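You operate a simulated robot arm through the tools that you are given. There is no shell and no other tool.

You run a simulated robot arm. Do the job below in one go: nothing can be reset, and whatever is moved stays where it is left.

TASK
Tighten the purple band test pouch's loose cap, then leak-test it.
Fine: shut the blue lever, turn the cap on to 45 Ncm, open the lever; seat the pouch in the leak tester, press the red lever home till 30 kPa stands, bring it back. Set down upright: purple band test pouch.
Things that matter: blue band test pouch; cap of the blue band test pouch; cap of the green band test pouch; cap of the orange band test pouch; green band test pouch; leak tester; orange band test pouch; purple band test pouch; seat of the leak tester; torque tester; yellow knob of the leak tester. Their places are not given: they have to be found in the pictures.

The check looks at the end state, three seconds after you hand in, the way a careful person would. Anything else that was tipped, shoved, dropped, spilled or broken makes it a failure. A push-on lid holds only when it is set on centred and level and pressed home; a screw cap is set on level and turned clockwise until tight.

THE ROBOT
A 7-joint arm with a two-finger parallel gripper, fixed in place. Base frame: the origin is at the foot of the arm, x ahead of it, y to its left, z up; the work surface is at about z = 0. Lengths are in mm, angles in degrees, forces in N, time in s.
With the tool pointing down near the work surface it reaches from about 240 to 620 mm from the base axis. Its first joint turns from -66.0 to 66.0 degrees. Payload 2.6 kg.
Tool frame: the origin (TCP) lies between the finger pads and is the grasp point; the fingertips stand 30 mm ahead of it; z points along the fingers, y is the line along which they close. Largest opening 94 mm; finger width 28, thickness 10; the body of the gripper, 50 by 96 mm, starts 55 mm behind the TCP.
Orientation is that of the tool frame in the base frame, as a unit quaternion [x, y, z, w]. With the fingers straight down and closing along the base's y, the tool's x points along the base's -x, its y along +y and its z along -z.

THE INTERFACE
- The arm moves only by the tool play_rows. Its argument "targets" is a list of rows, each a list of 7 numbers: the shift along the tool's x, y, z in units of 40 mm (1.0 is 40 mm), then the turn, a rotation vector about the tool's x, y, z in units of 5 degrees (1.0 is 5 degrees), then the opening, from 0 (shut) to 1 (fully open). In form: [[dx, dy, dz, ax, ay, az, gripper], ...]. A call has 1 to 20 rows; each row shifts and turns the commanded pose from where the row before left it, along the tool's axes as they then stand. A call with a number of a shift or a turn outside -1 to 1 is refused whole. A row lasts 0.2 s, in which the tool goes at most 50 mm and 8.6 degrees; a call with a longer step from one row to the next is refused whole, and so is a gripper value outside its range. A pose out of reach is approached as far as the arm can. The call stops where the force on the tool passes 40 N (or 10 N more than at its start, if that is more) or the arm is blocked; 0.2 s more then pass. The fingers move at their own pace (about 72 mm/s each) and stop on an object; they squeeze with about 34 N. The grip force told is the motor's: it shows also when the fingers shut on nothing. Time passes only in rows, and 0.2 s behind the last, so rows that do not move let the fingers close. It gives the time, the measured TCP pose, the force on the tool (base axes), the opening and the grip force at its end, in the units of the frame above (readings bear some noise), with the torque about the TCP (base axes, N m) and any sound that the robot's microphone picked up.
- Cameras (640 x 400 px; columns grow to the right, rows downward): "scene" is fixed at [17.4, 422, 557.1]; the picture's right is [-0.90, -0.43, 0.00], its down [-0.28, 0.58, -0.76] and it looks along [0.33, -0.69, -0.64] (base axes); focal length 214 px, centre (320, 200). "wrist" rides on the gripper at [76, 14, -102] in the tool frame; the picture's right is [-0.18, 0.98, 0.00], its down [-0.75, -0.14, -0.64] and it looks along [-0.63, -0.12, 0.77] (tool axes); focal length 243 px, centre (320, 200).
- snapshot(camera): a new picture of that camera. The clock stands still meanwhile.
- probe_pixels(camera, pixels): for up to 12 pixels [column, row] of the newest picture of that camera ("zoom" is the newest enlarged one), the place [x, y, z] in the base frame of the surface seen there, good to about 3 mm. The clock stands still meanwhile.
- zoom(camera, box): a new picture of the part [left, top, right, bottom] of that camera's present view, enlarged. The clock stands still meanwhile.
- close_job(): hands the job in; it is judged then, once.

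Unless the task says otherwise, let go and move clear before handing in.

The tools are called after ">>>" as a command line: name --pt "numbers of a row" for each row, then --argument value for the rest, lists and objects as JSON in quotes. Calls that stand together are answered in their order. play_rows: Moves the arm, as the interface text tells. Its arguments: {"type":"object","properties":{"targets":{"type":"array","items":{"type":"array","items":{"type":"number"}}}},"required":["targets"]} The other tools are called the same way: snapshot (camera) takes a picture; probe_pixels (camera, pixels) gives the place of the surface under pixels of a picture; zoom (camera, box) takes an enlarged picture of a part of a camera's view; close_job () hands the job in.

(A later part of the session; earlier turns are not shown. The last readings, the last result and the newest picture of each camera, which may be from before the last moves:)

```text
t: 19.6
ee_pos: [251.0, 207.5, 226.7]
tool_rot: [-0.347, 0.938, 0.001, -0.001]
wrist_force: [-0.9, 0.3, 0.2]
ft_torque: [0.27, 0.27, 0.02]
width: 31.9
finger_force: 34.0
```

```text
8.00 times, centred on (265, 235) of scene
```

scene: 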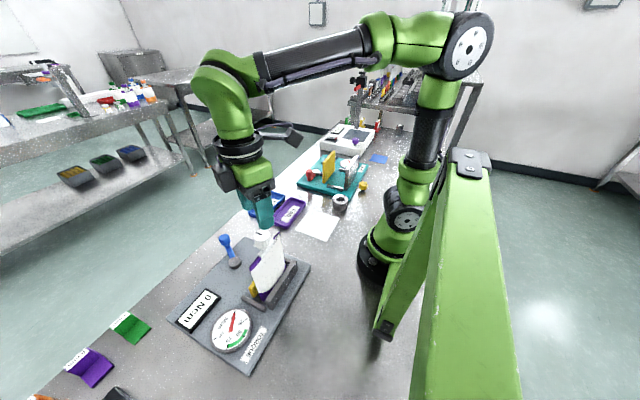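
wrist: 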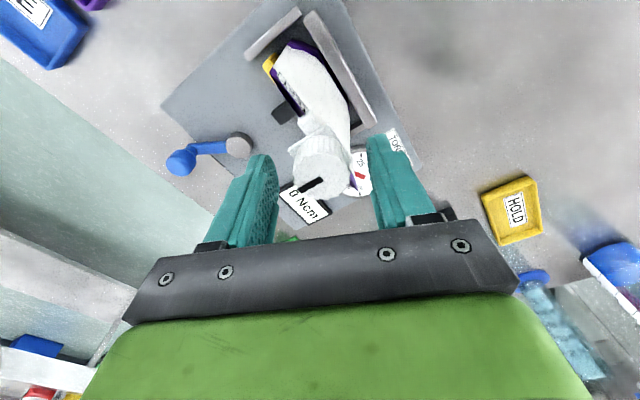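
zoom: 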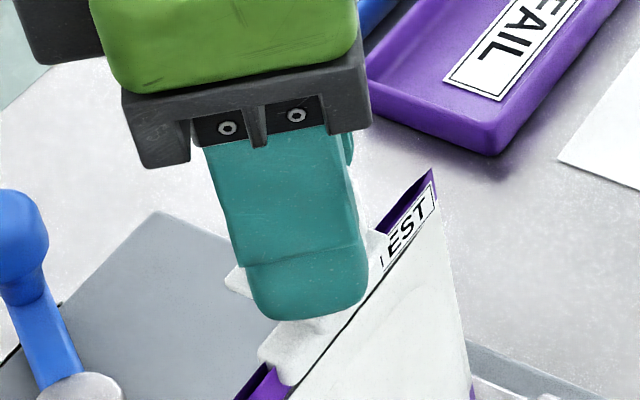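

The cap did turn with the tool but slipped a few degrees over its flutes, and the pouch itself did not move. I'll command a tighter grip (0) and re-check the force before turning more.

>>> play_rows --pt "0 0 0.05 0 0 0 0" --pt "0 0 0 0 0 0 0" --pt "0 0 0 0 0 0 0"

>>> play_rows --pt "0 0 0 0 0 0.6 0" --pt "0 0 0 0 0 0.6 0" --pt "0 0 0 0 0 0 0"

>>> zoom --camera "scene" --box '[170, 270, 290, 370]'

```text
t: 20.4
ee_pos: [251.0, 207.8, 224.9]
tool_rot: [-0.347, 0.938, 0.003, 0.002]
wrist_force: [-4.5, -4.2, 29.9]
ft_torque: [0.29, 0.18, -0.04]
width: 32.2
finger_force: 33.7
```

```text
t: 21.1
ee_pos: [250.7, 207.7, 224.5]
tool_rot: [-0.297, 0.955, 0.001, 0.0]
wrist_force: [0.0, 3.8, 16.9]
ft_torque: [0.74, -0.34, 0.02]
width: 32.2
finger_force: 34.0
```

```text
4.00 times, centred on (230, 320) of scene
```

zoom: 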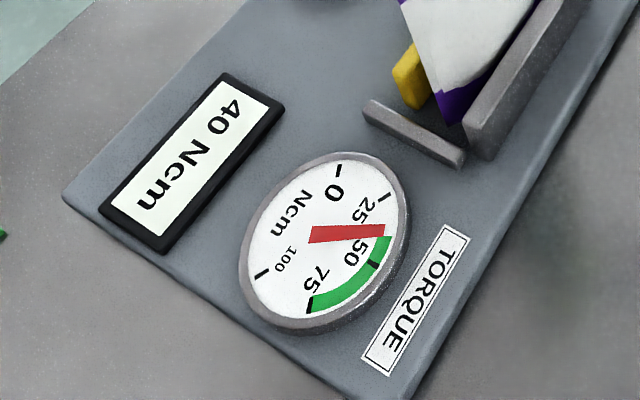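

The display now reads 40 Ncm, but a 17 N upward force shows the fingertips touching the flange. I'll raise about 1 mm and turn a little further.

>>> play_rows --pt "0 0 -0.03 0 0 0 0" --pt "0 0 0 0 0 0.6 0" --pt "0 0 0 0 0 0 0"

>>> zoom --camera "scene" --box '[170, 270, 290, 370]'

```text
t: 21.9
ee_pos: [251.3, 207.1, 224.0]
tool_rot: [-0.271, 0.962, 0.0, -0.003]
wrist_force: [-1.0, 2.1, -0.4]
ft_torque: [0.27, 0.11, 0.02]
width: 32.0
finger_force: 34.0
```

```text
4.00 times, centred on (230, 320) of scene
```

zoom: 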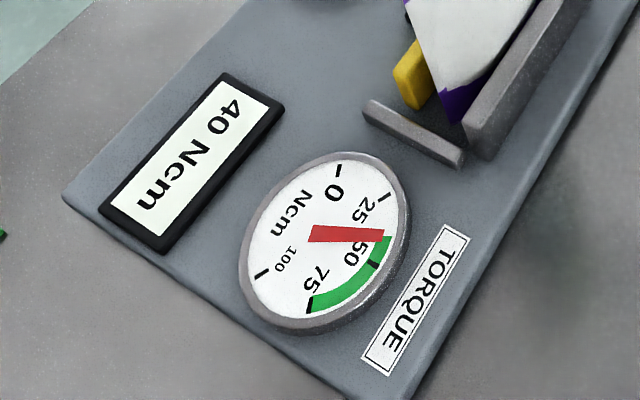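

The dial is edging just past 40 Ncm with no vertical load left. I'll turn another 3°.

>>> play_rows --pt "0 0 0 0 0 0.6 0" --pt "0 0 0 0 0 0 0"

>>> zoom --camera "scene" --box '[170, 270, 290, 370]'

```text
t: 22.6
ee_pos: [250.0, 207.6, 225.3]
tool_rot: [-0.246, 0.969, 0.001, -0.001]
wrist_force: [-2.5, -1.2, -0.3]
ft_torque: [-0.18, 0.45, 0.06]
width: 32.1
finger_force: 34.3
```

```text
4.00 times, centred on (230, 320) of scene
```

zoom: 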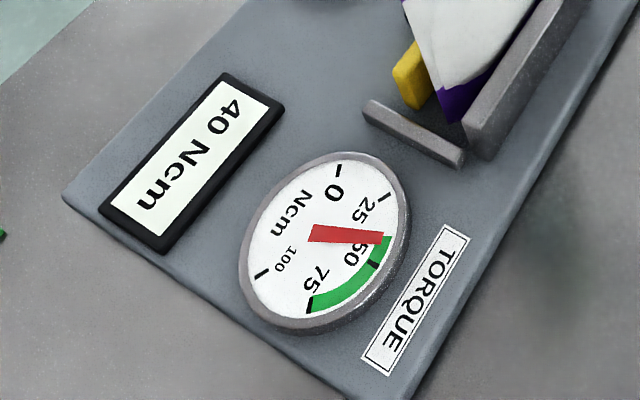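

The display is still 40 Ncm with the dial a bit higher. I'll check the pouch and cap for slipping or twisting before turning more.

>>> zoom --camera "scene" --box '[220, 210, 320, 310]'

>>> zoom --camera "wrist" --box '[240, 40, 420, 220]'

```text
4.00 times, centred on (270, 260) of scene
```

zoom: 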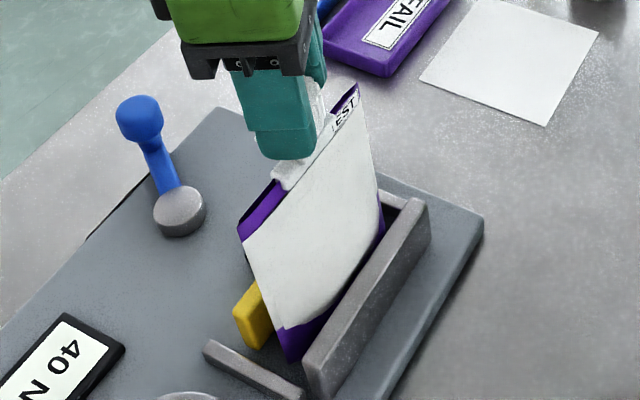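

```text
2.22 times, centred on (330, 130) of wrist
```

zoom: 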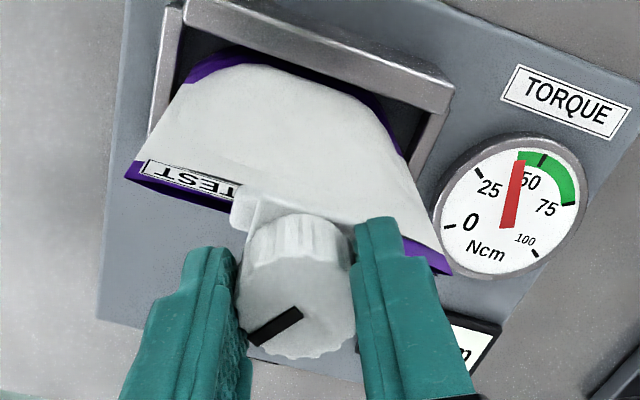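

The cap mark keeps its place relative to the fingers (zoom (275,325)) and the pouch lies parallel to the fence, so turning is still effective. I'll turn another 5° and watch the display.

>>> play_rows --pt "0 0 0 0 0 0.5 0" --pt "0 0 0 0 0 0.5 0" --pt "0 0 0 0 0 0 0"

>>> zoom --camera "scene" --box '[170, 270, 290, 370]'

>>> zoom --camera "wrist" --box '[240, 40, 420, 220]'

```text
t: 23.4
ee_pos: [250.7, 208.3, 224.0]
tool_rot: [-0.204, 0.979, 0.001, -0.001]
wrist_force: [-2.8, -0.5, -0.7]
ft_torque: [-0.15, 0.33, 0.09]
width: 32.0
finger_force: 33.9
```

```text
4.00 times, centred on (230, 320) of scene
```

zoom: 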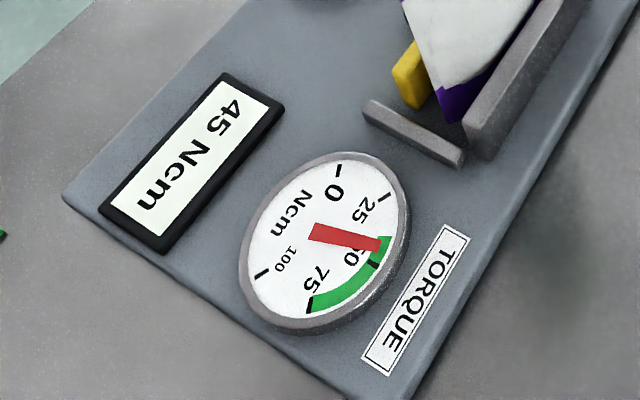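

```text
2.22 times, centred on (330, 130) of wrist
```

zoom: 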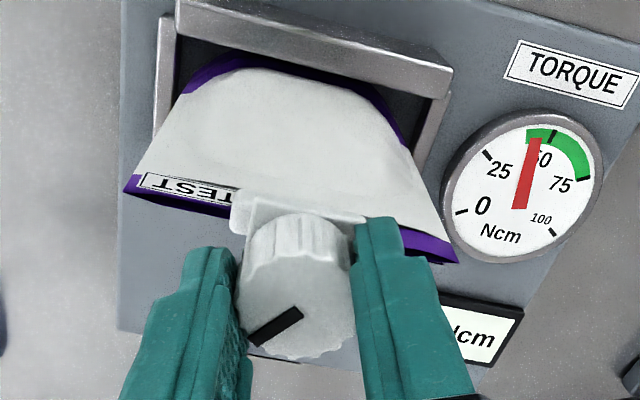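

The display reads 45 Ncm, but the display rounds to 5 and the needle looks like about 43–44, with the green starting near 40. I'll turn a few more degrees to be safely at or just above 45.

>>> play_rows --pt "0 0 0 0 0 0.5 0" --pt "0 0 0 0 0 0.3 0" --pt "0 0 0 0 0 0 0"

>>> zoom --camera "scene" --box '[170, 270, 290, 370]'

>>> zoom --camera "wrist" --box '[240, 40, 420, 220]'

```text
t: 24.1
ee_pos: [250.9, 208.4, 224.9]
tool_rot: [-0.169, 0.986, 0.001, 0.0]
wrist_force: [-1.3, 0.9, -0.2]
ft_torque: [0.1, 0.22, -0.01]
width: 32.0
finger_force: 34.0
```

```text
4.00 times, centred on (230, 320) of scene
```

zoom: 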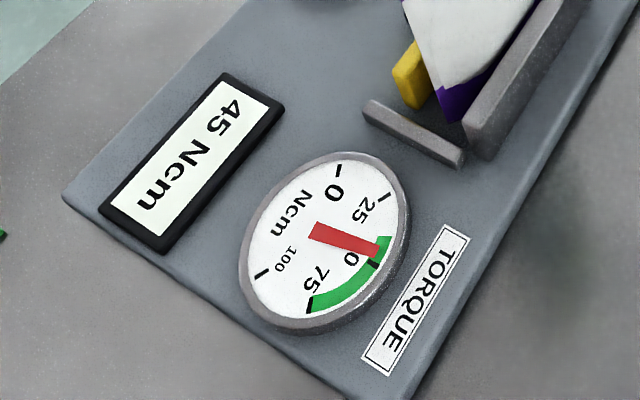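

```text
2.22 times, centred on (330, 130) of wrist
```

zoom: 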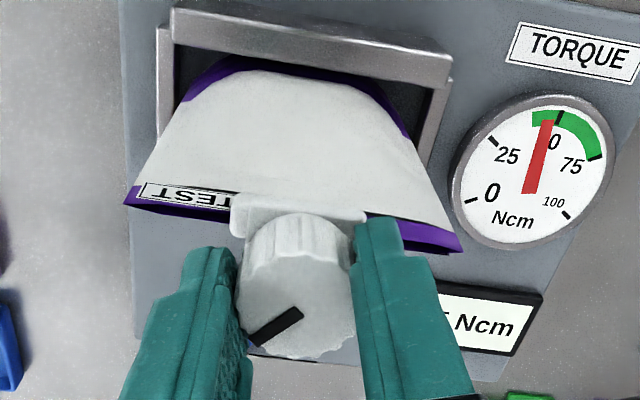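

The needle now sits at about 46 by my reading of the dial marks. I'll add a final 2° for margin, then let the cap go.

>>> play_rows --pt "0 0 0 0 0 0.4 0" --pt "0 0 0 0 0 0 0"

>>> zoom --camera "scene" --box '[190, 285, 270, 365]'

>>> zoom --camera "wrist" --box '[340, 20, 440, 120]'

```text
t: 24.8
ee_pos: [250.5, 208.2, 225.8]
tool_rot: [-0.152, 0.988, 0.001, -0.001]
wrist_force: [-1.0, 0.1, -0.5]
ft_torque: [-0.04, 0.24, 0.02]
width: 31.8
finger_force: 33.6
```

```text
5.00 times, centred on (230, 325) of scene
```

zoom: 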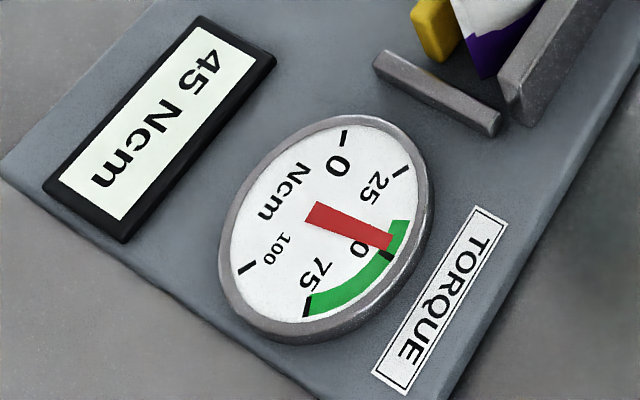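

```text
4.00 times, centred on (390, 70) of wrist
```

zoom: 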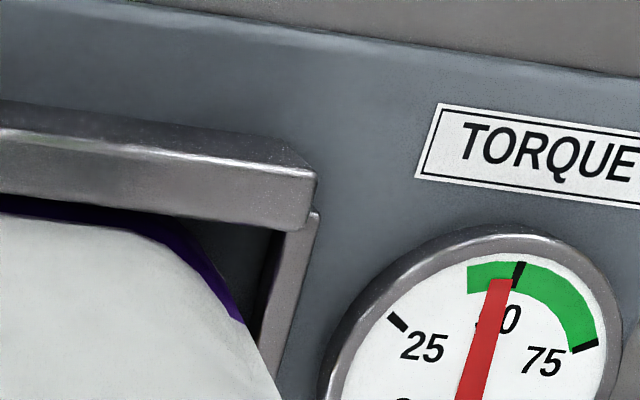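

The needle stands at about 46–47 in the green with the display at 45 Ncm. I'll open the fingers and rise clear, then check the dial and pouch.

>>> play_rows --pt "0 0 0 0 0 0 0.6" --pt "0 0 0 0 0 0 0.6" --pt "0 0 -0.7 0 0 0 0.6" --pt "0 0 -1 0 0 0 0.6" --pt "0 0 0 0 0 0 0.6"

>>> zoom --camera "scene" --box '[190, 220, 320, 370]'

>>> snapshot --camera "wrist"

```text
t: 25.9
ee_pos: [249.6, 207.2, 294.0]
tool_rot: [-0.152, 0.988, 0.001, -0.002]
wrist_force: [-0.1, -0.6, 0.6]
ft_torque: [0.02, 0.02, 0.0]
width: 56.4
finger_force: 0.0
```

```text
2.67 times, centred on (255, 295) of scene
```

zoom: 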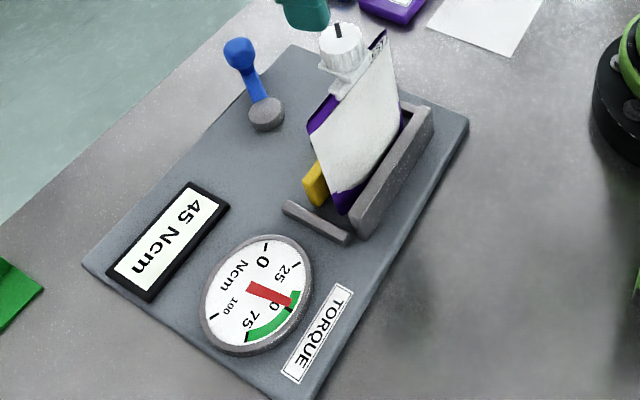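

```text
taken
```

wrist: 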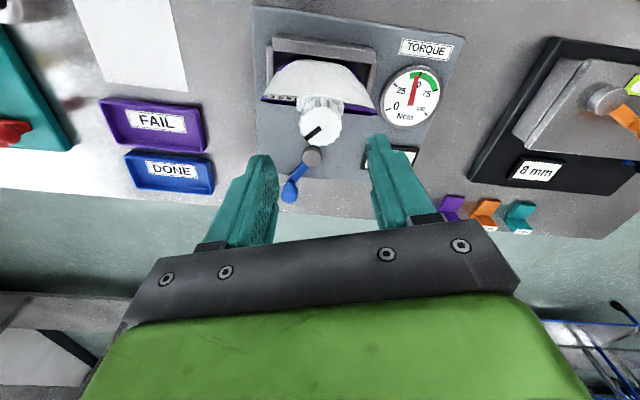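

The display holds 45 Ncm and the pouch stands still in the clamp. Next I'll go above the knob near (441,178), turn the tool in line with the lever, and descend part way for a look.

>>> play_rows --pt "-0.872 -0.426 0 0 0 0 0.6" --pt "-0.872 -0.426 0 0 0 0 0.6" --pt "-0.872 -0.426 0 0 0 0 0.6" --pt "-0.872 -0.426 0 0 0 0 0.6" --pt "-0.872 -0.426 0 0 0 0 0.6" --pt "0 0 0 0 0 -1 0.6" --pt "0 0 0 0 0 -1 0.6" --pt "0 0 0 0 0 -1 0.6" --pt "0 0 0 0 0 -1 0.6" --pt "0 0 0 0 0 -1 0.6" --pt "0 0 0 0 0 -1 0.6" --pt "0 0 0 0 0 -1 0.6" --pt "0 0 0 0 0 -1 0.6" --pt "0 0 0 0 0 -1 0.6" --pt "0 0 1 0 0 0 0.6" --pt "0 0 1 0 0 0 0.6" --pt "0 0 1 0 0 0 0.6" --pt "0 0 0.9 0 0 0 0.6" --pt "0 0 0 0 0 0 0.6"

>>> snapshot --camera "wrist"

>>> zoom --camera "scene" --box '[180, 170, 300, 290]'

```text
t: 29.9
ee_pos: [442.0, 180.6, 136.3]
tool_rot: [-0.519, 0.855, 0.001, -0.001]
wrist_force: [0.5, 0.2, -0.4]
ft_torque: [-0.01, -0.01, -0.05]
width: 56.6
finger_force: 0.1
```

```text
taken
```

wrist: 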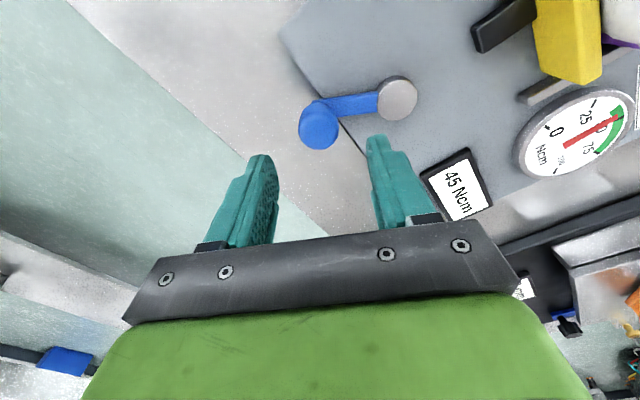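

```text
3.33 times, centred on (240, 230) of scene
```

zoom: 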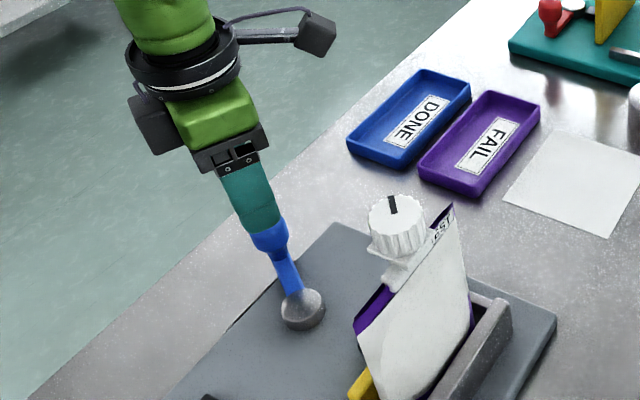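

The knob shows at wrist (319,125), slightly above where I'd expect a centred knob (≈134). I'll probe it to correct the alignment.

>>> zoom --camera "wrist" --box '[260, 70, 440, 170]'

>>> probe_pixels --camera "zoom" --pixels '[[210, 200], [140, 210], [275, 215], [210, 130], [210, 270], [480, 90], [430, 95], [540, 105], [490, 35], [480, 150], [340, 120]]'

```text
3.56 times, centred on (350, 120) of wrist
```

zoom: 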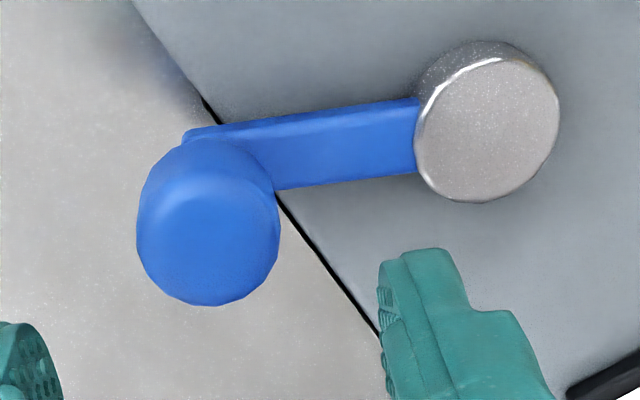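

```text
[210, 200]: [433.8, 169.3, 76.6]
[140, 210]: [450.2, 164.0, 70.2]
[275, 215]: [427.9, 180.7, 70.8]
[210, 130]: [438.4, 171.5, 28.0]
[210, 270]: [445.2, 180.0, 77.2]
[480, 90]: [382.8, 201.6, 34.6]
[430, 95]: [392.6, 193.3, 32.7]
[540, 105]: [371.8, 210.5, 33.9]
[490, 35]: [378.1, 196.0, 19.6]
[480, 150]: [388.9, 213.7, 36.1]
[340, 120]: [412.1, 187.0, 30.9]
```

The knob centre is near (439.5,174.5), so the lever is at 60° about a pivot at about (384,207). I'll shift 6.5 mm along tool +x, descend to z≈74 and close.

>>> play_rows --pt "0.164 -0.015 0.1 0 0 0 0.6" --pt "0 0 0.75 0 0 0 0.6" --pt "0 0 0.7 0 0 0 0.6" --pt "0 0 0 0 0 0 0.5" --pt "0 0 0 0 0 0 0.3" --pt "0 0 0 0 0 0 0.2" --pt "0 0 0 0 0 0 0.2"

>>> snapshot --camera "wrist"

```text
t: 31.6
ee_pos: [439.5, 175.6, 74.0]
tool_rot: [-0.52, 0.854, 0.0, -0.001]
wrist_force: [-8.4, 4.4, -0.8]
ft_torque: [-0.12, -0.53, 0.04]
width: 29.6
finger_force: 44.8
```

```text
taken
```

wrist: 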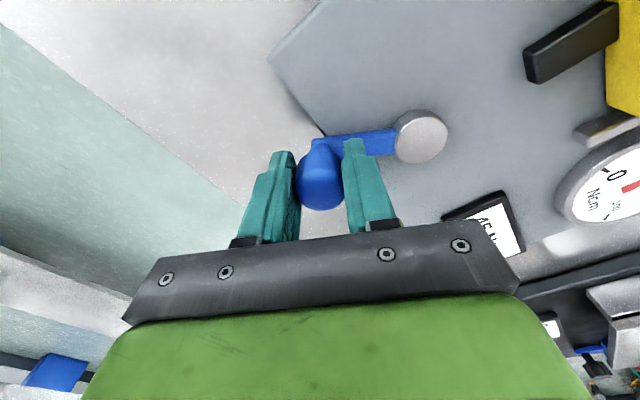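

The knob is held at 29.6 mm. I'll swing the lever back along the arc, the first 20° now.

>>> play_rows --pt "0.14 0.006 0 0 0 1 0.2" --pt "0.14 0.006 0 0 0 1 0.2" --pt "0.14 0.006 0 0 0 1 0.2" --pt "0.14 0.006 0 0 0 1 0.2" --pt "0 0 0 0 0 0 0.2"

>>> zoom --camera "scene" --box '[190, 200, 320, 310]'

```text
t: 32.8
ee_pos: [424.7, 157.6, 74.3]
tool_rot: [-0.364, 0.931, 0.003, -0.002]
wrist_force: [-18.0, 17.1, -2.7]
ft_torque: [-0.77, 0.11, 0.3]
width: 29.8
finger_force: 44.8
```

```text
3.64 times, centred on (255, 255) of scene
```

zoom: 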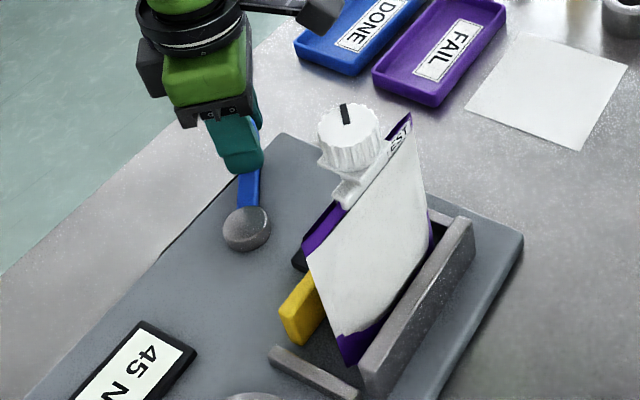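

The lever moves back well, with a radial pull of about 25 N toward the pivot. I'll trim 1.4 mm inward and continue the remaining 40°.

>>> play_rows --pt "0.14 0.04 0 0 0 1 0.2" --pt "0.14 0.01 0 0 0 1 0.2" --pt "0.14 0.008 0 0 0 1 0.2" --pt "0.14 0.008 0 0 0 1 0.2" --pt "0 0 0 0 0 0 0.2"

>>> zoom --camera "scene" --box '[190, 200, 320, 310]'

```text
t: 34.0
ee_pos: [405.5, 148.4, 73.9]
tool_rot: [-0.198, 0.98, 0.003, -0.001]
wrist_force: [-12.6, 22.1, -14.0]
ft_torque: [-0.29, -0.69, 0.31]
width: 29.7
finger_force: 45.0
```

```text
3.64 times, centred on (255, 255) of scene
```

zoom: 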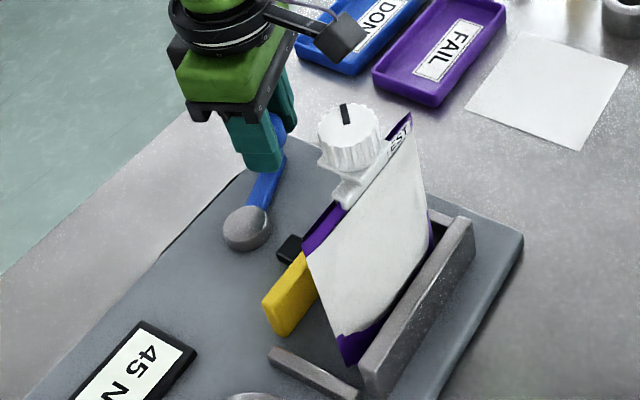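

The plate is retracting as expected with about 22° left, so I'll trim inward again and finish the swing.

>>> play_rows --pt "0.14 0.04 0 0 0 1 0.2" --pt "0.14 0.02 0 0 0 1 0.2" --pt "0.14 0.01 0 0 0 1 0.2" --pt "0.14 0.01 0 0 0 1 0.2" --pt "0 0 0 0 0 0 0.2"

>>> zoom --camera "scene" --box '[190, 200, 320, 310]'

```text
t: 35.1
ee_pos: [382.9, 145.6, 74.7]
tool_rot: [-0.025, 1.0, 0.002, -0.001]
wrist_force: [-4.6, 23.8, -20.0]
ft_torque: [-0.5, -0.14, 0.24]
width: 29.8
finger_force: 44.9
```

```text
3.64 times, centred on (255, 255) of scene
```

zoom: 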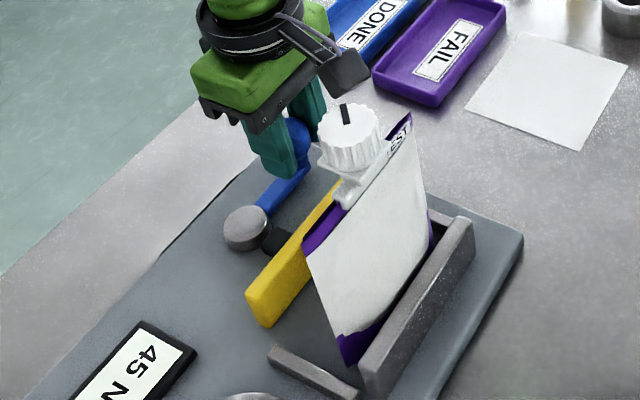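

The lever is back at about 0° (TCP (382.9,145.6)). I'll release, rise, and probe the plate position to confirm it is fully open.

>>> play_rows --pt "0 0.03 0 0 0 0 0.2" --pt "0 0 0 0 0 0 0.55" --pt "0 0 0 0 0 0 0.6" --pt "0 0 -0.6 0 0 0 0.6" --pt "0 0 -1 0 0 0 0.6" --pt "0 0 -1 0 0 0 0.6" --pt "0 0 -1 0 0 0 0.6" --pt "0 0 -1 0 0 0 0.6" --pt "0 0 -1 0 0 0 0.6" --pt "0 0 0 0 0 0 0.6"

>>> zoom --camera "scene" --box '[220, 220, 320, 310]'

>>> probe_pixels --camera "zoom" --pixels '[[178, 270], [217, 75], [165, 180], [275, 65], [250, 70], [310, 65], [280, 45], [278, 88], [230, 215], [355, 55], [270, 345], [430, 185]]'

```text
t: 37.4
ee_pos: [383.8, 144.1, 300.8]
tool_rot: [-0.022, 1.0, 0.001, -0.001]
wrist_force: [-0.8, -0.3, -0.1]
ft_torque: [-0.02, -0.01, 0.05]
width: 56.2
finger_force: 0.1
```

```text
4.44 times, centred on (270, 265) of scene
```

zoom: 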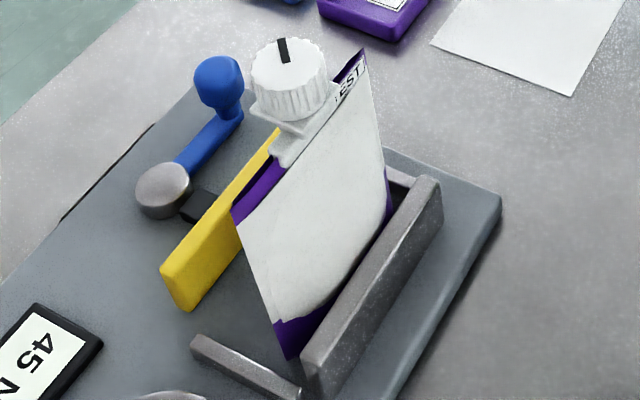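

```text
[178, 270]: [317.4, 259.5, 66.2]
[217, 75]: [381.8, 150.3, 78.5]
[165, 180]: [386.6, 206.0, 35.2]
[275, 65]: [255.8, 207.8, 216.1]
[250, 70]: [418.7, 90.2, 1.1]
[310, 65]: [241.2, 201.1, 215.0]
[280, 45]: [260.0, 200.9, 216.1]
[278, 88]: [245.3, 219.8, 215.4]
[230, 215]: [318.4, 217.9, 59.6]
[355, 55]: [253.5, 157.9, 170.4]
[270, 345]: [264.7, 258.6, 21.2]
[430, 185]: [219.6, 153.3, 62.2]
```

The plate (317,259,66) and knob are back at their starting positions, so the blue lever is fully open. The pouch stands free with its cap near (250.5,208.5), so I'll go above the cap with the tool at zero yaw and check the centring.

>>> play_rows --pt "0 0 0 0 0 0.5 0.6" --pt "0.833 0.403 0 0 0 0 0.6" --pt "0.833 0.403 0 0 0 0 0.6" --pt "0.833 0.403 0 0 0 0 0.6" --pt "0.833 0.403 0.17 0 0 0 0.6" --pt "0 0 0 0 0 0 0.6"

>>> zoom --camera "wrist" --box '[260, 70, 380, 180]'

```text
t: 38.8
ee_pos: [251.0, 207.9, 293.2]
tool_rot: [-0.002, 1.0, 0.001, 0.0]
wrist_force: [-0.1, 0.7, -0.1]
ft_torque: [0.0, -0.01, 0.0]
width: 56.5
finger_force: 0.0
```

```text
3.64 times, centred on (320, 125) of wrist
```

zoom: 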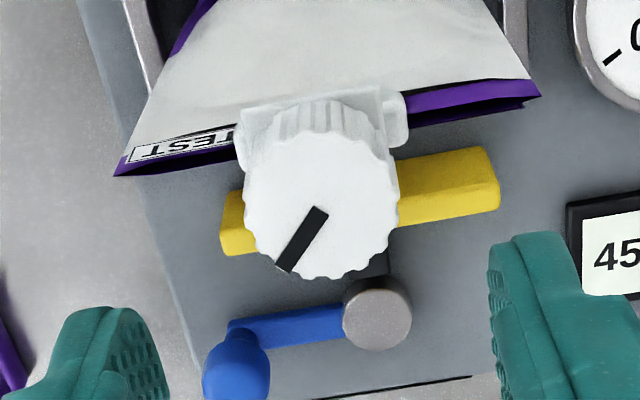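

The cap face is centred at zoom (321,206) against an expected (320,209), so it is within 1 mm. I'll descend to z≈224.5 and grip the cap.

>>> play_rows --pt "0.015 0 0.6 0 0 0 0.6" --pt "0 0 0.6 0 0 0 0.6" --pt "0 0 0.5 0 0 0 0.6" --pt "0 0 0 0 0 0 0.45" --pt "0 0 0 0 0 0 0.35" --pt "0 0 0 0 0 0 0" --pt "0 0 0 0 0 0 0" --pt "0 0 0 0 0 0 0"

>>> snapshot --camera "scene"

```text
t: 40.5
ee_pos: [250.6, 207.2, 224.2]
tool_rot: [-0.001, 1.0, 0.001, -0.001]
wrist_force: [-0.6, 1.2, 0.2]
ft_torque: [0.05, -0.02, 0.01]
width: 32.0
finger_force: 33.9
```

```text
taken
```

scene: 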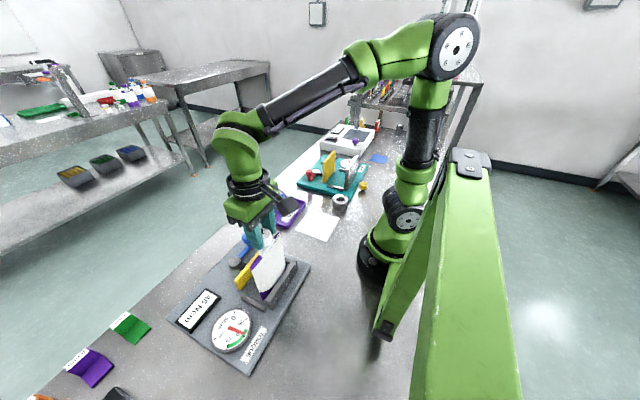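

The cap is gripped at 32.0 mm with balanced forces. I'll lift 16 mm gently and check that the pouch comes up cleanly.

>>> play_rows --pt "0 0 -0.1 0 0 0 0" --pt "0 0 -0.15 0 0 0 0" --pt "0 0 -0.15 0 0 0 0" --pt "0 0 0 0 0 0 0"

>>> zoom --camera "scene" --box '[210, 190, 320, 310]'

```text
t: 41.5
ee_pos: [251.3, 207.7, 240.9]
tool_rot: [-0.001, 1.0, 0.001, -0.001]
wrist_force: [-0.2, -0.2, -2.5]
ft_torque: [-0.02, -0.02, 0.0]
width: 32.1
finger_force: 33.5
```

```text
3.33 times, centred on (265, 250) of scene
```

zoom: 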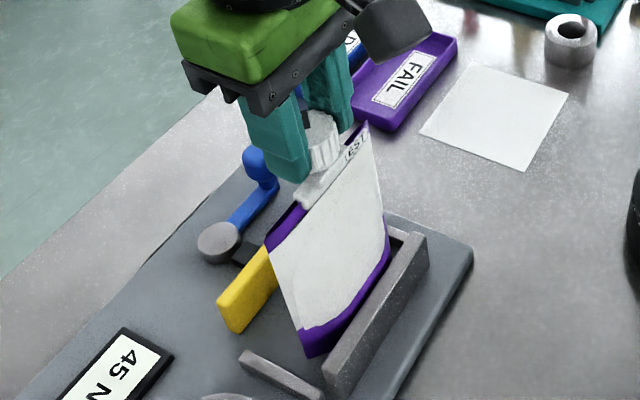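

The pouch has lifted and weighs about 2.5 N. I'll raise it straight up to z≈365 so its bottom clears all the plates.

>>> play_rows --pt "0 0 -0.4 0 0 0 0" --pt "0 0 -0.6 0 0 0 0" --pt "0 0 -0.7 0 0 0 0" --pt "0 0 -0.7 0 0 0 0" --pt "0 0 -0.5 0 0 0 0" --pt "0 0 -0.2 0 0 0 0" --pt "0 0 0 0 0 0 0"

>>> snapshot --camera "scene"

```text
t: 43.1
ee_pos: [250.4, 207.7, 366.4]
tool_rot: [-0.001, 1.0, 0.001, 0.0]
wrist_force: [-1.8, -0.3, -1.9]
ft_torque: [-0.03, 0.01, -0.01]
width: 32.2
finger_force: 33.9
```

```text
taken
```

scene: 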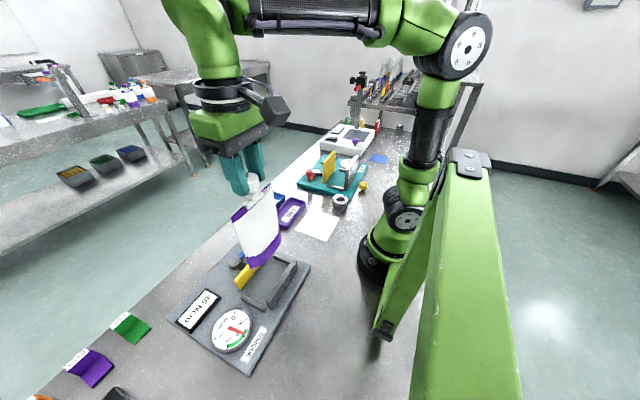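

The pouch hangs upright below the gripper, clear of everything. I'll carry it round at z≈366, bowing out to x=320, and stop part way to check.

>>> play_rows --pt "-0.2 -0.4 0 0 0 0 0" --pt "-0.35 -0.74 0 0 0 0 0" --pt "-0.4 -0.74 0 0 0 0 0" --pt "-0.4 -0.74 0 0 0 0 0" --pt "-0.4 -0.74 0 0 0 0 0" --pt "0 -0.78 0 0 0 0 0" --pt "0 -0.78 0 0 0 0 0" --pt "0 -0.78 0 0 0 0 0" --pt "0 -0.78 0 0 0 0 0" --pt "0 -0.5 0 0 0 0 0" --pt "0 -0.2 0 0 0 0 0" --pt "0 0 0 0 0 0 0"

>>> snapshot --camera "scene"

```text
t: 45.8
ee_pos: [320.9, -78.8, 363.8]
tool_rot: [-0.001, 1.0, 0.001, -0.001]
wrist_force: [0.1, -0.5, -2.2]
ft_torque: [0.01, 0.0, -0.01]
width: 31.7
finger_force: 34.5
```

```text
taken
```

scene: 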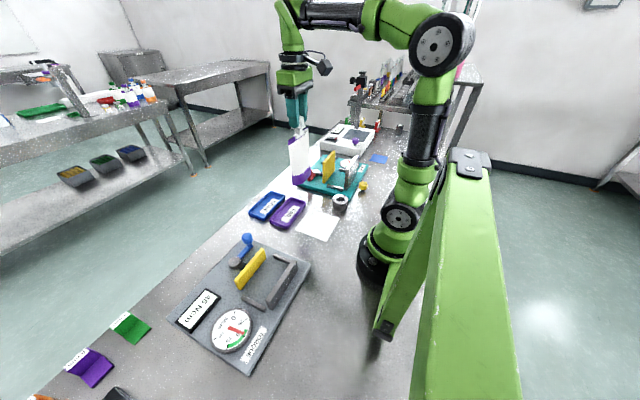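

The pouch is carried upright at (321,-79,364). I'll continue to above the leak-tester seat at (253,-308).

>>> play_rows --pt "0.119 -0.4 0 0 0 0 0" --pt "0.2376 -0.8 0 0 0 0 0" --pt "0.2376 -0.8 0 0 0 0 0" --pt "0.2376 -0.8 0 0 0 0 0" --pt "0.2376 -0.8 0 0 0 0 0" --pt "0.2376 -0.8 0 0 0 0 0" --pt "0.2376 -0.8 0 0 0 0 0" --pt "0.104 -0.35 0 0 0 0 0" --pt "0.052 -0.175 0 0 0 0 0" --pt "0 0 0 0 0 0 0"

>>> snapshot --camera "scene"

>>> snapshot --camera "wrist"

>>> zoom --camera "scene" --box '[290, 100, 400, 220]'

```text
t: 48.0
ee_pos: [252.9, -310.4, 363.7]
tool_rot: [-0.001, 1.0, 0.002, -0.001]
wrist_force: [0.5, -0.1, -2.7]
ft_torque: [-0.05, -0.03, 0.0]
width: 32.0
finger_force: 34.2
```

```text
taken
```

scene: 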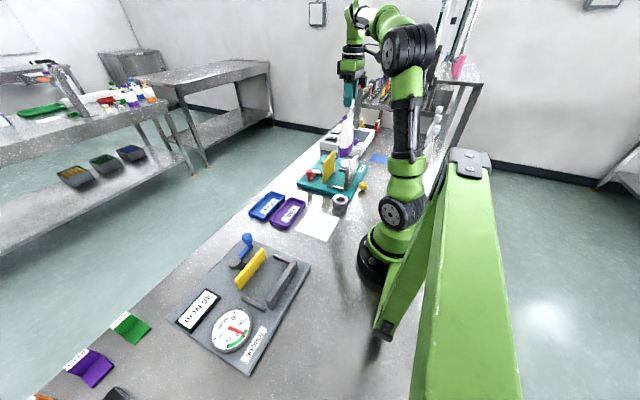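

```text
taken
```

wrist: 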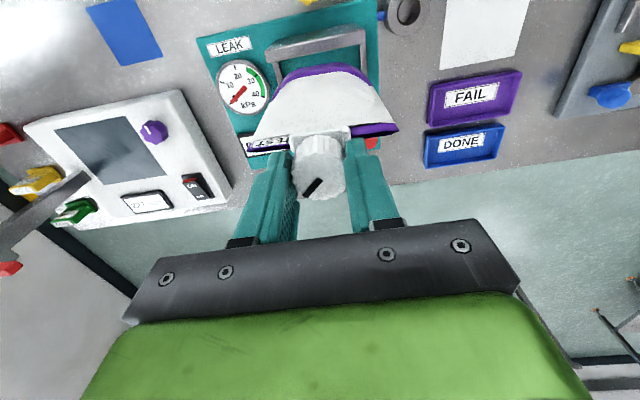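

```text
3.33 times, centred on (345, 160) of scene
```

zoom: 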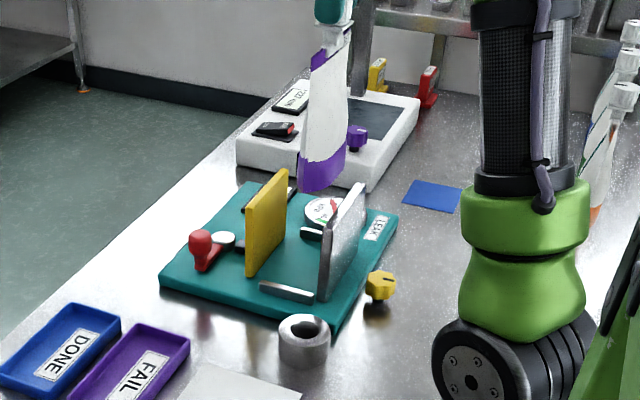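

The pouch hangs above the leak tester. I'll zoom in and probe the pouch bottom, plates and guides to line it up precisely.

>>> zoom --camera "scene" --box '[305, 115, 385, 215]'

>>> probe_pixels --camera "zoom" --pixels '[[250, 150], [320, 140], [270, 60], [245, 90], [325, 20], [330, 290], [285, 295], [340, 255], [375, 240], [295, 235], [340, 230], [270, 160]]'

```text
4.00 times, centred on (345, 165) of scene
```

zoom: 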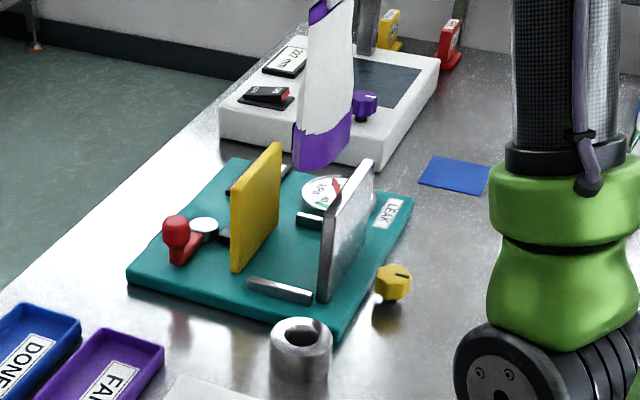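

```text
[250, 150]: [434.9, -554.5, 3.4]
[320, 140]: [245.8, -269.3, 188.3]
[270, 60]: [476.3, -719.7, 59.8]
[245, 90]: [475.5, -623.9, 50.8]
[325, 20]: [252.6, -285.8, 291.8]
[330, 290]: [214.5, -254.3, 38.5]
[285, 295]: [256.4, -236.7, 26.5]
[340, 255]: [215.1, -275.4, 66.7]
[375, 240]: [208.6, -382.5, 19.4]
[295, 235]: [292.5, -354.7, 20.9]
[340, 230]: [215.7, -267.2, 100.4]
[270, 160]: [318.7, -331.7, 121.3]
```

I'll probe the pouch's own edges in this zoom, and the wrist view's seat guides.

>>> probe_pixels --camera "zoom" --pixels '[[298, 162], [347, 125], [325, 168], [310, 100], [300, 140], [345, 60], [318, 10], [305, 295], [255, 285], [310, 222], [372, 165], [325, 295]]'

>>> zoom --camera "wrist" --box '[200, 0, 420, 210]'

>>> probe_pixels --camera "zoom" --pixels '[[225, 90], [490, 60], [130, 290], [455, 230], [280, 130], [395, 160], [345, 130], [470, 120], [240, 135], [350, 60], [330, 290], [200, 270]]'

```text
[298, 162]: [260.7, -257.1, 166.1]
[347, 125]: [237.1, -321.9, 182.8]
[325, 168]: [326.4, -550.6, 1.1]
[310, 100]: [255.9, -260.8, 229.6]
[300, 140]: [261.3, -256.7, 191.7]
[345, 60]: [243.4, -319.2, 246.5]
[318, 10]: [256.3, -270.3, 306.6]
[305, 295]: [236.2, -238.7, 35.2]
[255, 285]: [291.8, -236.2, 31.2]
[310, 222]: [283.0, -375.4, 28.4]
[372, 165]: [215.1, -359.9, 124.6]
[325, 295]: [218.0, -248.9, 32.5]
```

```text
1.90 times, centred on (310, 105) of wrist
```

zoom: 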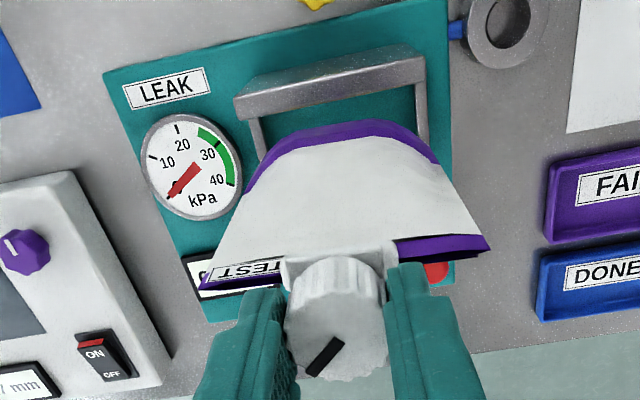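

```text
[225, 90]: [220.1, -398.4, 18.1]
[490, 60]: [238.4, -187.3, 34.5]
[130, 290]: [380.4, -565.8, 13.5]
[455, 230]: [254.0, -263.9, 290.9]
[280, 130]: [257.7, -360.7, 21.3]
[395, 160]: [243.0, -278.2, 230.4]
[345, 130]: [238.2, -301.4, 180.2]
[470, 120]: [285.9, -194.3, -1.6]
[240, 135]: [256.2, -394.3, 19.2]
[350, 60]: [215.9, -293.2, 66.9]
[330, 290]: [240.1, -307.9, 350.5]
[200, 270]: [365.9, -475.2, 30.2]
```

The pouch's near edge is at y≈-257, so it is centred near -309. The guides are at about -239 and -375, with the fence front near x=227 and the plate at x=318, so it fits. I'll lower to z≈244 and check.

>>> play_rows --pt "0 0.04 0.4 0 0 0 0" --pt "0 0 0.5 0 0 0 0" --pt "0 0 0.5 0 0 0 0" --pt "0 0 0.5 0 0 0 0" --pt "0 0 0.5 0 0 0 0" --pt "0 0 0.4 0 0 0 0" --pt "0 0 0.2 0 0 0 0" --pt "0 0 0 0 0 0 0"

>>> zoom --camera "scene" --box '[300, 115, 390, 215]'

>>> snapshot --camera "wrist"

```text
t: 49.8
ee_pos: [255.0, -307.1, 245.4]
tool_rot: [-0.001, 1.0, 0.001, 0.0]
wrist_force: [0.5, -1.1, -3.0]
ft_torque: [0.01, 0.04, 0.02]
width: 31.7
finger_force: 33.5
```

```text
4.00 times, centred on (345, 165) of scene
```

zoom: 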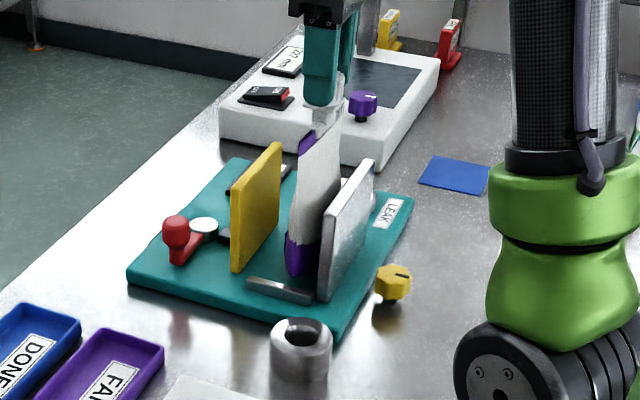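

```text
taken
```

wrist: 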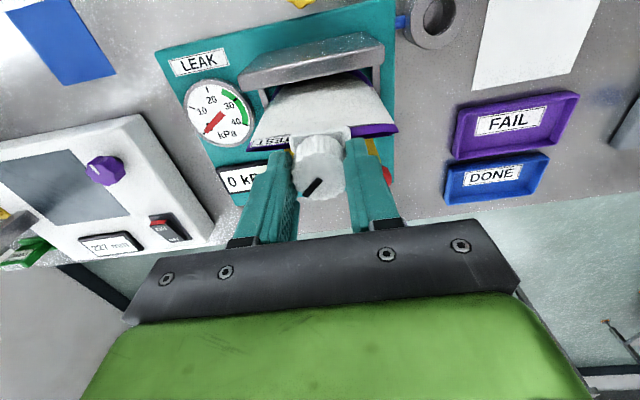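

The pouch is descending neatly between fence and plate, inside the guides. I'll lower the last 20 mm in small steps and watch for contact.

>>> play_rows --pt "0 0 0.15 0 0 0 0" --pt "0 0 0.15 0 0 0 0" --pt "0 0 0.12 0 0 0 0" --pt "0 0 0 0 0 0 0"

>>> play_rows --pt "0 0 0.05 0 0 0 0" --pt "0 0 0.03 0 0 0 0" --pt "0 0 0 0 0 0 0"

>>> zoom --camera "scene" --box '[300, 115, 390, 215]'

```text
t: 50.8
ee_pos: [254.1, -306.6, 226.9]
tool_rot: [-0.002, 1.0, 0.001, -0.002]
wrist_force: [-0.4, 0.6, -1.4]
ft_torque: [0.02, -0.03, -0.03]
width: 31.9
finger_force: 34.4
```

```text
t: 51.5
ee_pos: [253.3, -307.3, 225.3]
tool_rot: [-0.001, 1.0, 0.0, -0.001]
wrist_force: [-1.5, 3.6, 13.2]
ft_torque: [0.31, 0.18, 0.05]
width: 31.9
finger_force: 34.3
```

```text
4.00 times, centred on (345, 165) of scene
```

zoom: 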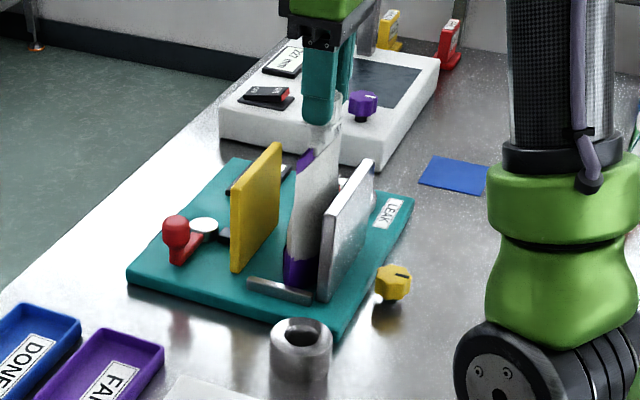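

Contact with the seat shows as +13 N at z≈225. I'll ease up slightly, open the fingers, and rise straight up.

>>> play_rows --pt "0 0 -0.015 0 0 0 0" --pt "0 0 0 0 0 0 0.4" --pt "0 0 0 0 0 0 0.5" --pt "0 0 0 0 0 0 0.6" --pt "0 0 -0.4 0 0 0 0.6" --pt "0 0 -0.8 0 0 0 0.6" --pt "0 0 -0.8 0 0 0 0.6" --pt "0 0 0 0 0 0 0.6"

>>> zoom --camera "scene" --box '[300, 115, 390, 215]'

>>> snapshot --camera "wrist"

```text
t: 53.4
ee_pos: [252.4, -307.2, 305.5]
tool_rot: [0.0, 1.0, 0.001, -0.001]
wrist_force: [1.4, 0.8, 0.5]
ft_torque: [-0.01, 0.04, -0.01]
width: 56.4
finger_force: 0.0
```

```text
4.00 times, centred on (345, 165) of scene
```

zoom: 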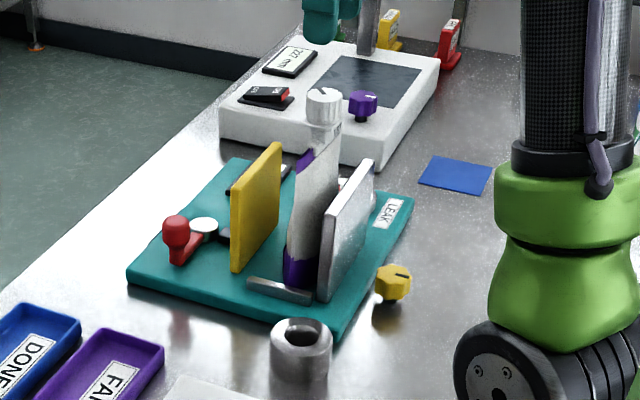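

```text
taken
```

wrist: 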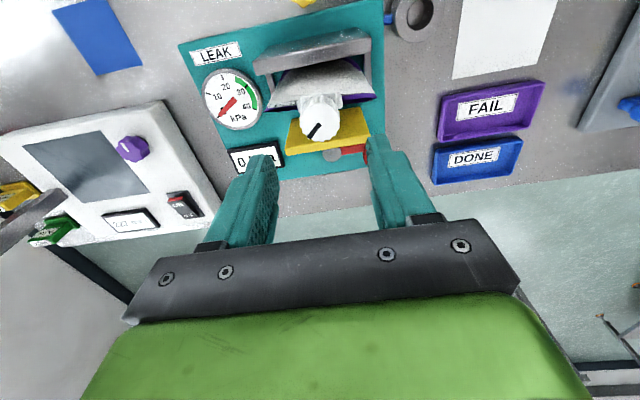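

The pouch stands upright in the leak tester seat with its cap at wrist (320,115). Next I'll move above the red knob near (382,-241) and descend to z≈140 for an alignment look.

>>> play_rows --pt "-0.81 0.414 0 0 0 0 0.6" --pt "-0.81 0.414 0 0 0 0 0.6" --pt "-0.81 0.414 0 0 0 0 0.6" --pt "-0.81 0.414 0 0 0 0 0.6" --pt "0 0 0.9 0 0 0 0.6" --pt "0 0 0.9 0 0 0 0.6" --pt "0 0 0.9 0 0 0 0.6" --pt "0 0 0.9 0 0 0 0.6" --pt "0 0 0.5 0 0 0 0.6" --pt "0 0 0 0 0 0 0.6"

>>> snapshot --camera "wrist"

>>> zoom --camera "wrist" --box '[220, 60, 400, 170]'

```text
t: 55.5
ee_pos: [383.6, -240.2, 140.0]
tool_rot: [-0.001, 1.0, 0.0, -0.001]
wrist_force: [-0.3, 0.1, -1.0]
ft_torque: [0.02, -0.06, -0.02]
width: 56.5
finger_force: 0.0
```

```text
taken
```

wrist: 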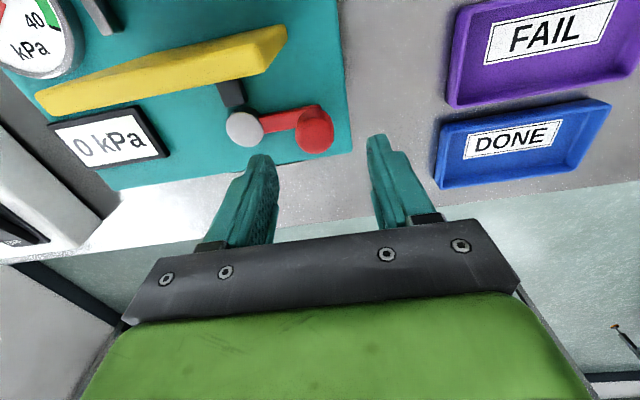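

```text
3.56 times, centred on (310, 115) of wrist
```

zoom: 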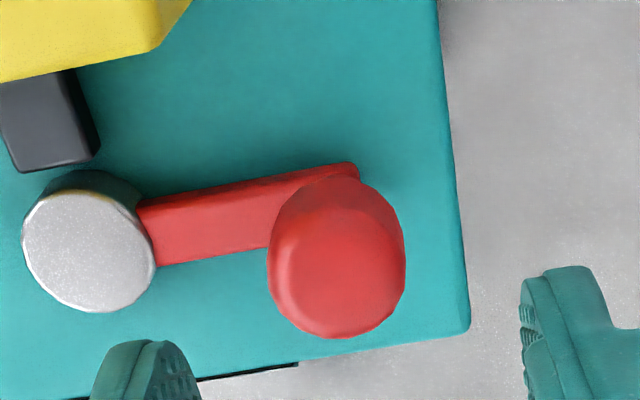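

The knob shows at wrist (314.5,133) against an expected (320,132), so it is about 4 mm toward -y (≈-244). I'll shift, descend to z≈74 and close on it.

>>> play_rows --pt "0 -0.1 0.15 0 0 0 0.6" --pt "0 0 0.75 0 0 0 0.6" --pt "0 0 0.75 0 0 0 0.6" --pt "0 0 0 0 0 0 0.5" --pt "0 0 0 0 0 0 0.3" --pt "0 0 0 0 0 0 0.2" --pt "0 0 0 0 0 0 0.2"

>>> snapshot --camera "wrist"

```text
t: 57.1
ee_pos: [383.5, -244.5, 75.4]
tool_rot: [-0.001, 1.0, 0.001, -0.001]
wrist_force: [1.3, -1.2, -5.2]
ft_torque: [-0.47, -0.54, 0.03]
width: 29.7
finger_force: 45.4
```

```text
taken
```

wrist: 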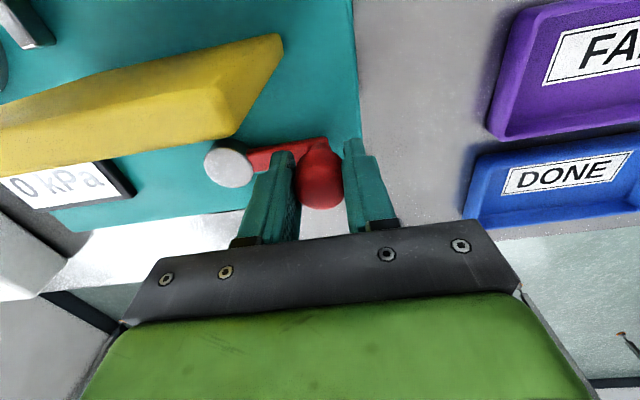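

The red knob is held, centred at (383.5,-244.5). I'll try the first 10° of swing toward +x, mirroring the blue lever, and check.

>>> play_rows --pt "-0.14 -0.006 0 0 0 1 0.2" --pt "-0.14 -0.006 0 0 0 1 0.2" --pt "0 0 0 0 0 0 0.2"

>>> zoom --camera "scene" --box '[300, 115, 390, 215]'

```text
t: 58.0
ee_pos: [394.6, -246.3, 74.4]
tool_rot: [0.087, 0.996, 0.0, 0.0]
wrist_force: [4.4, -2.6, -2.7]
ft_torque: [-0.58, 0.21, 0.23]
width: 29.2
finger_force: 44.9
```

```text
4.00 times, centred on (345, 165) of scene
```

zoom: 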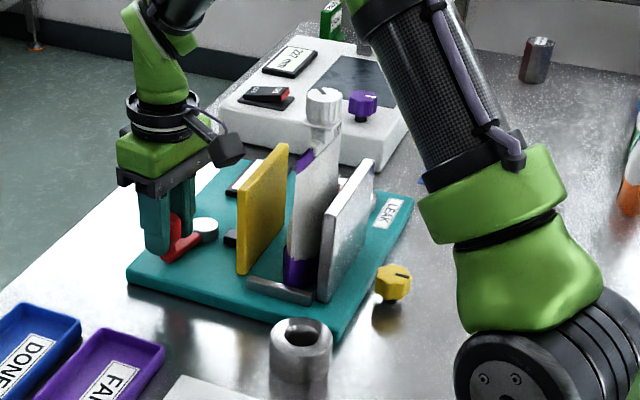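

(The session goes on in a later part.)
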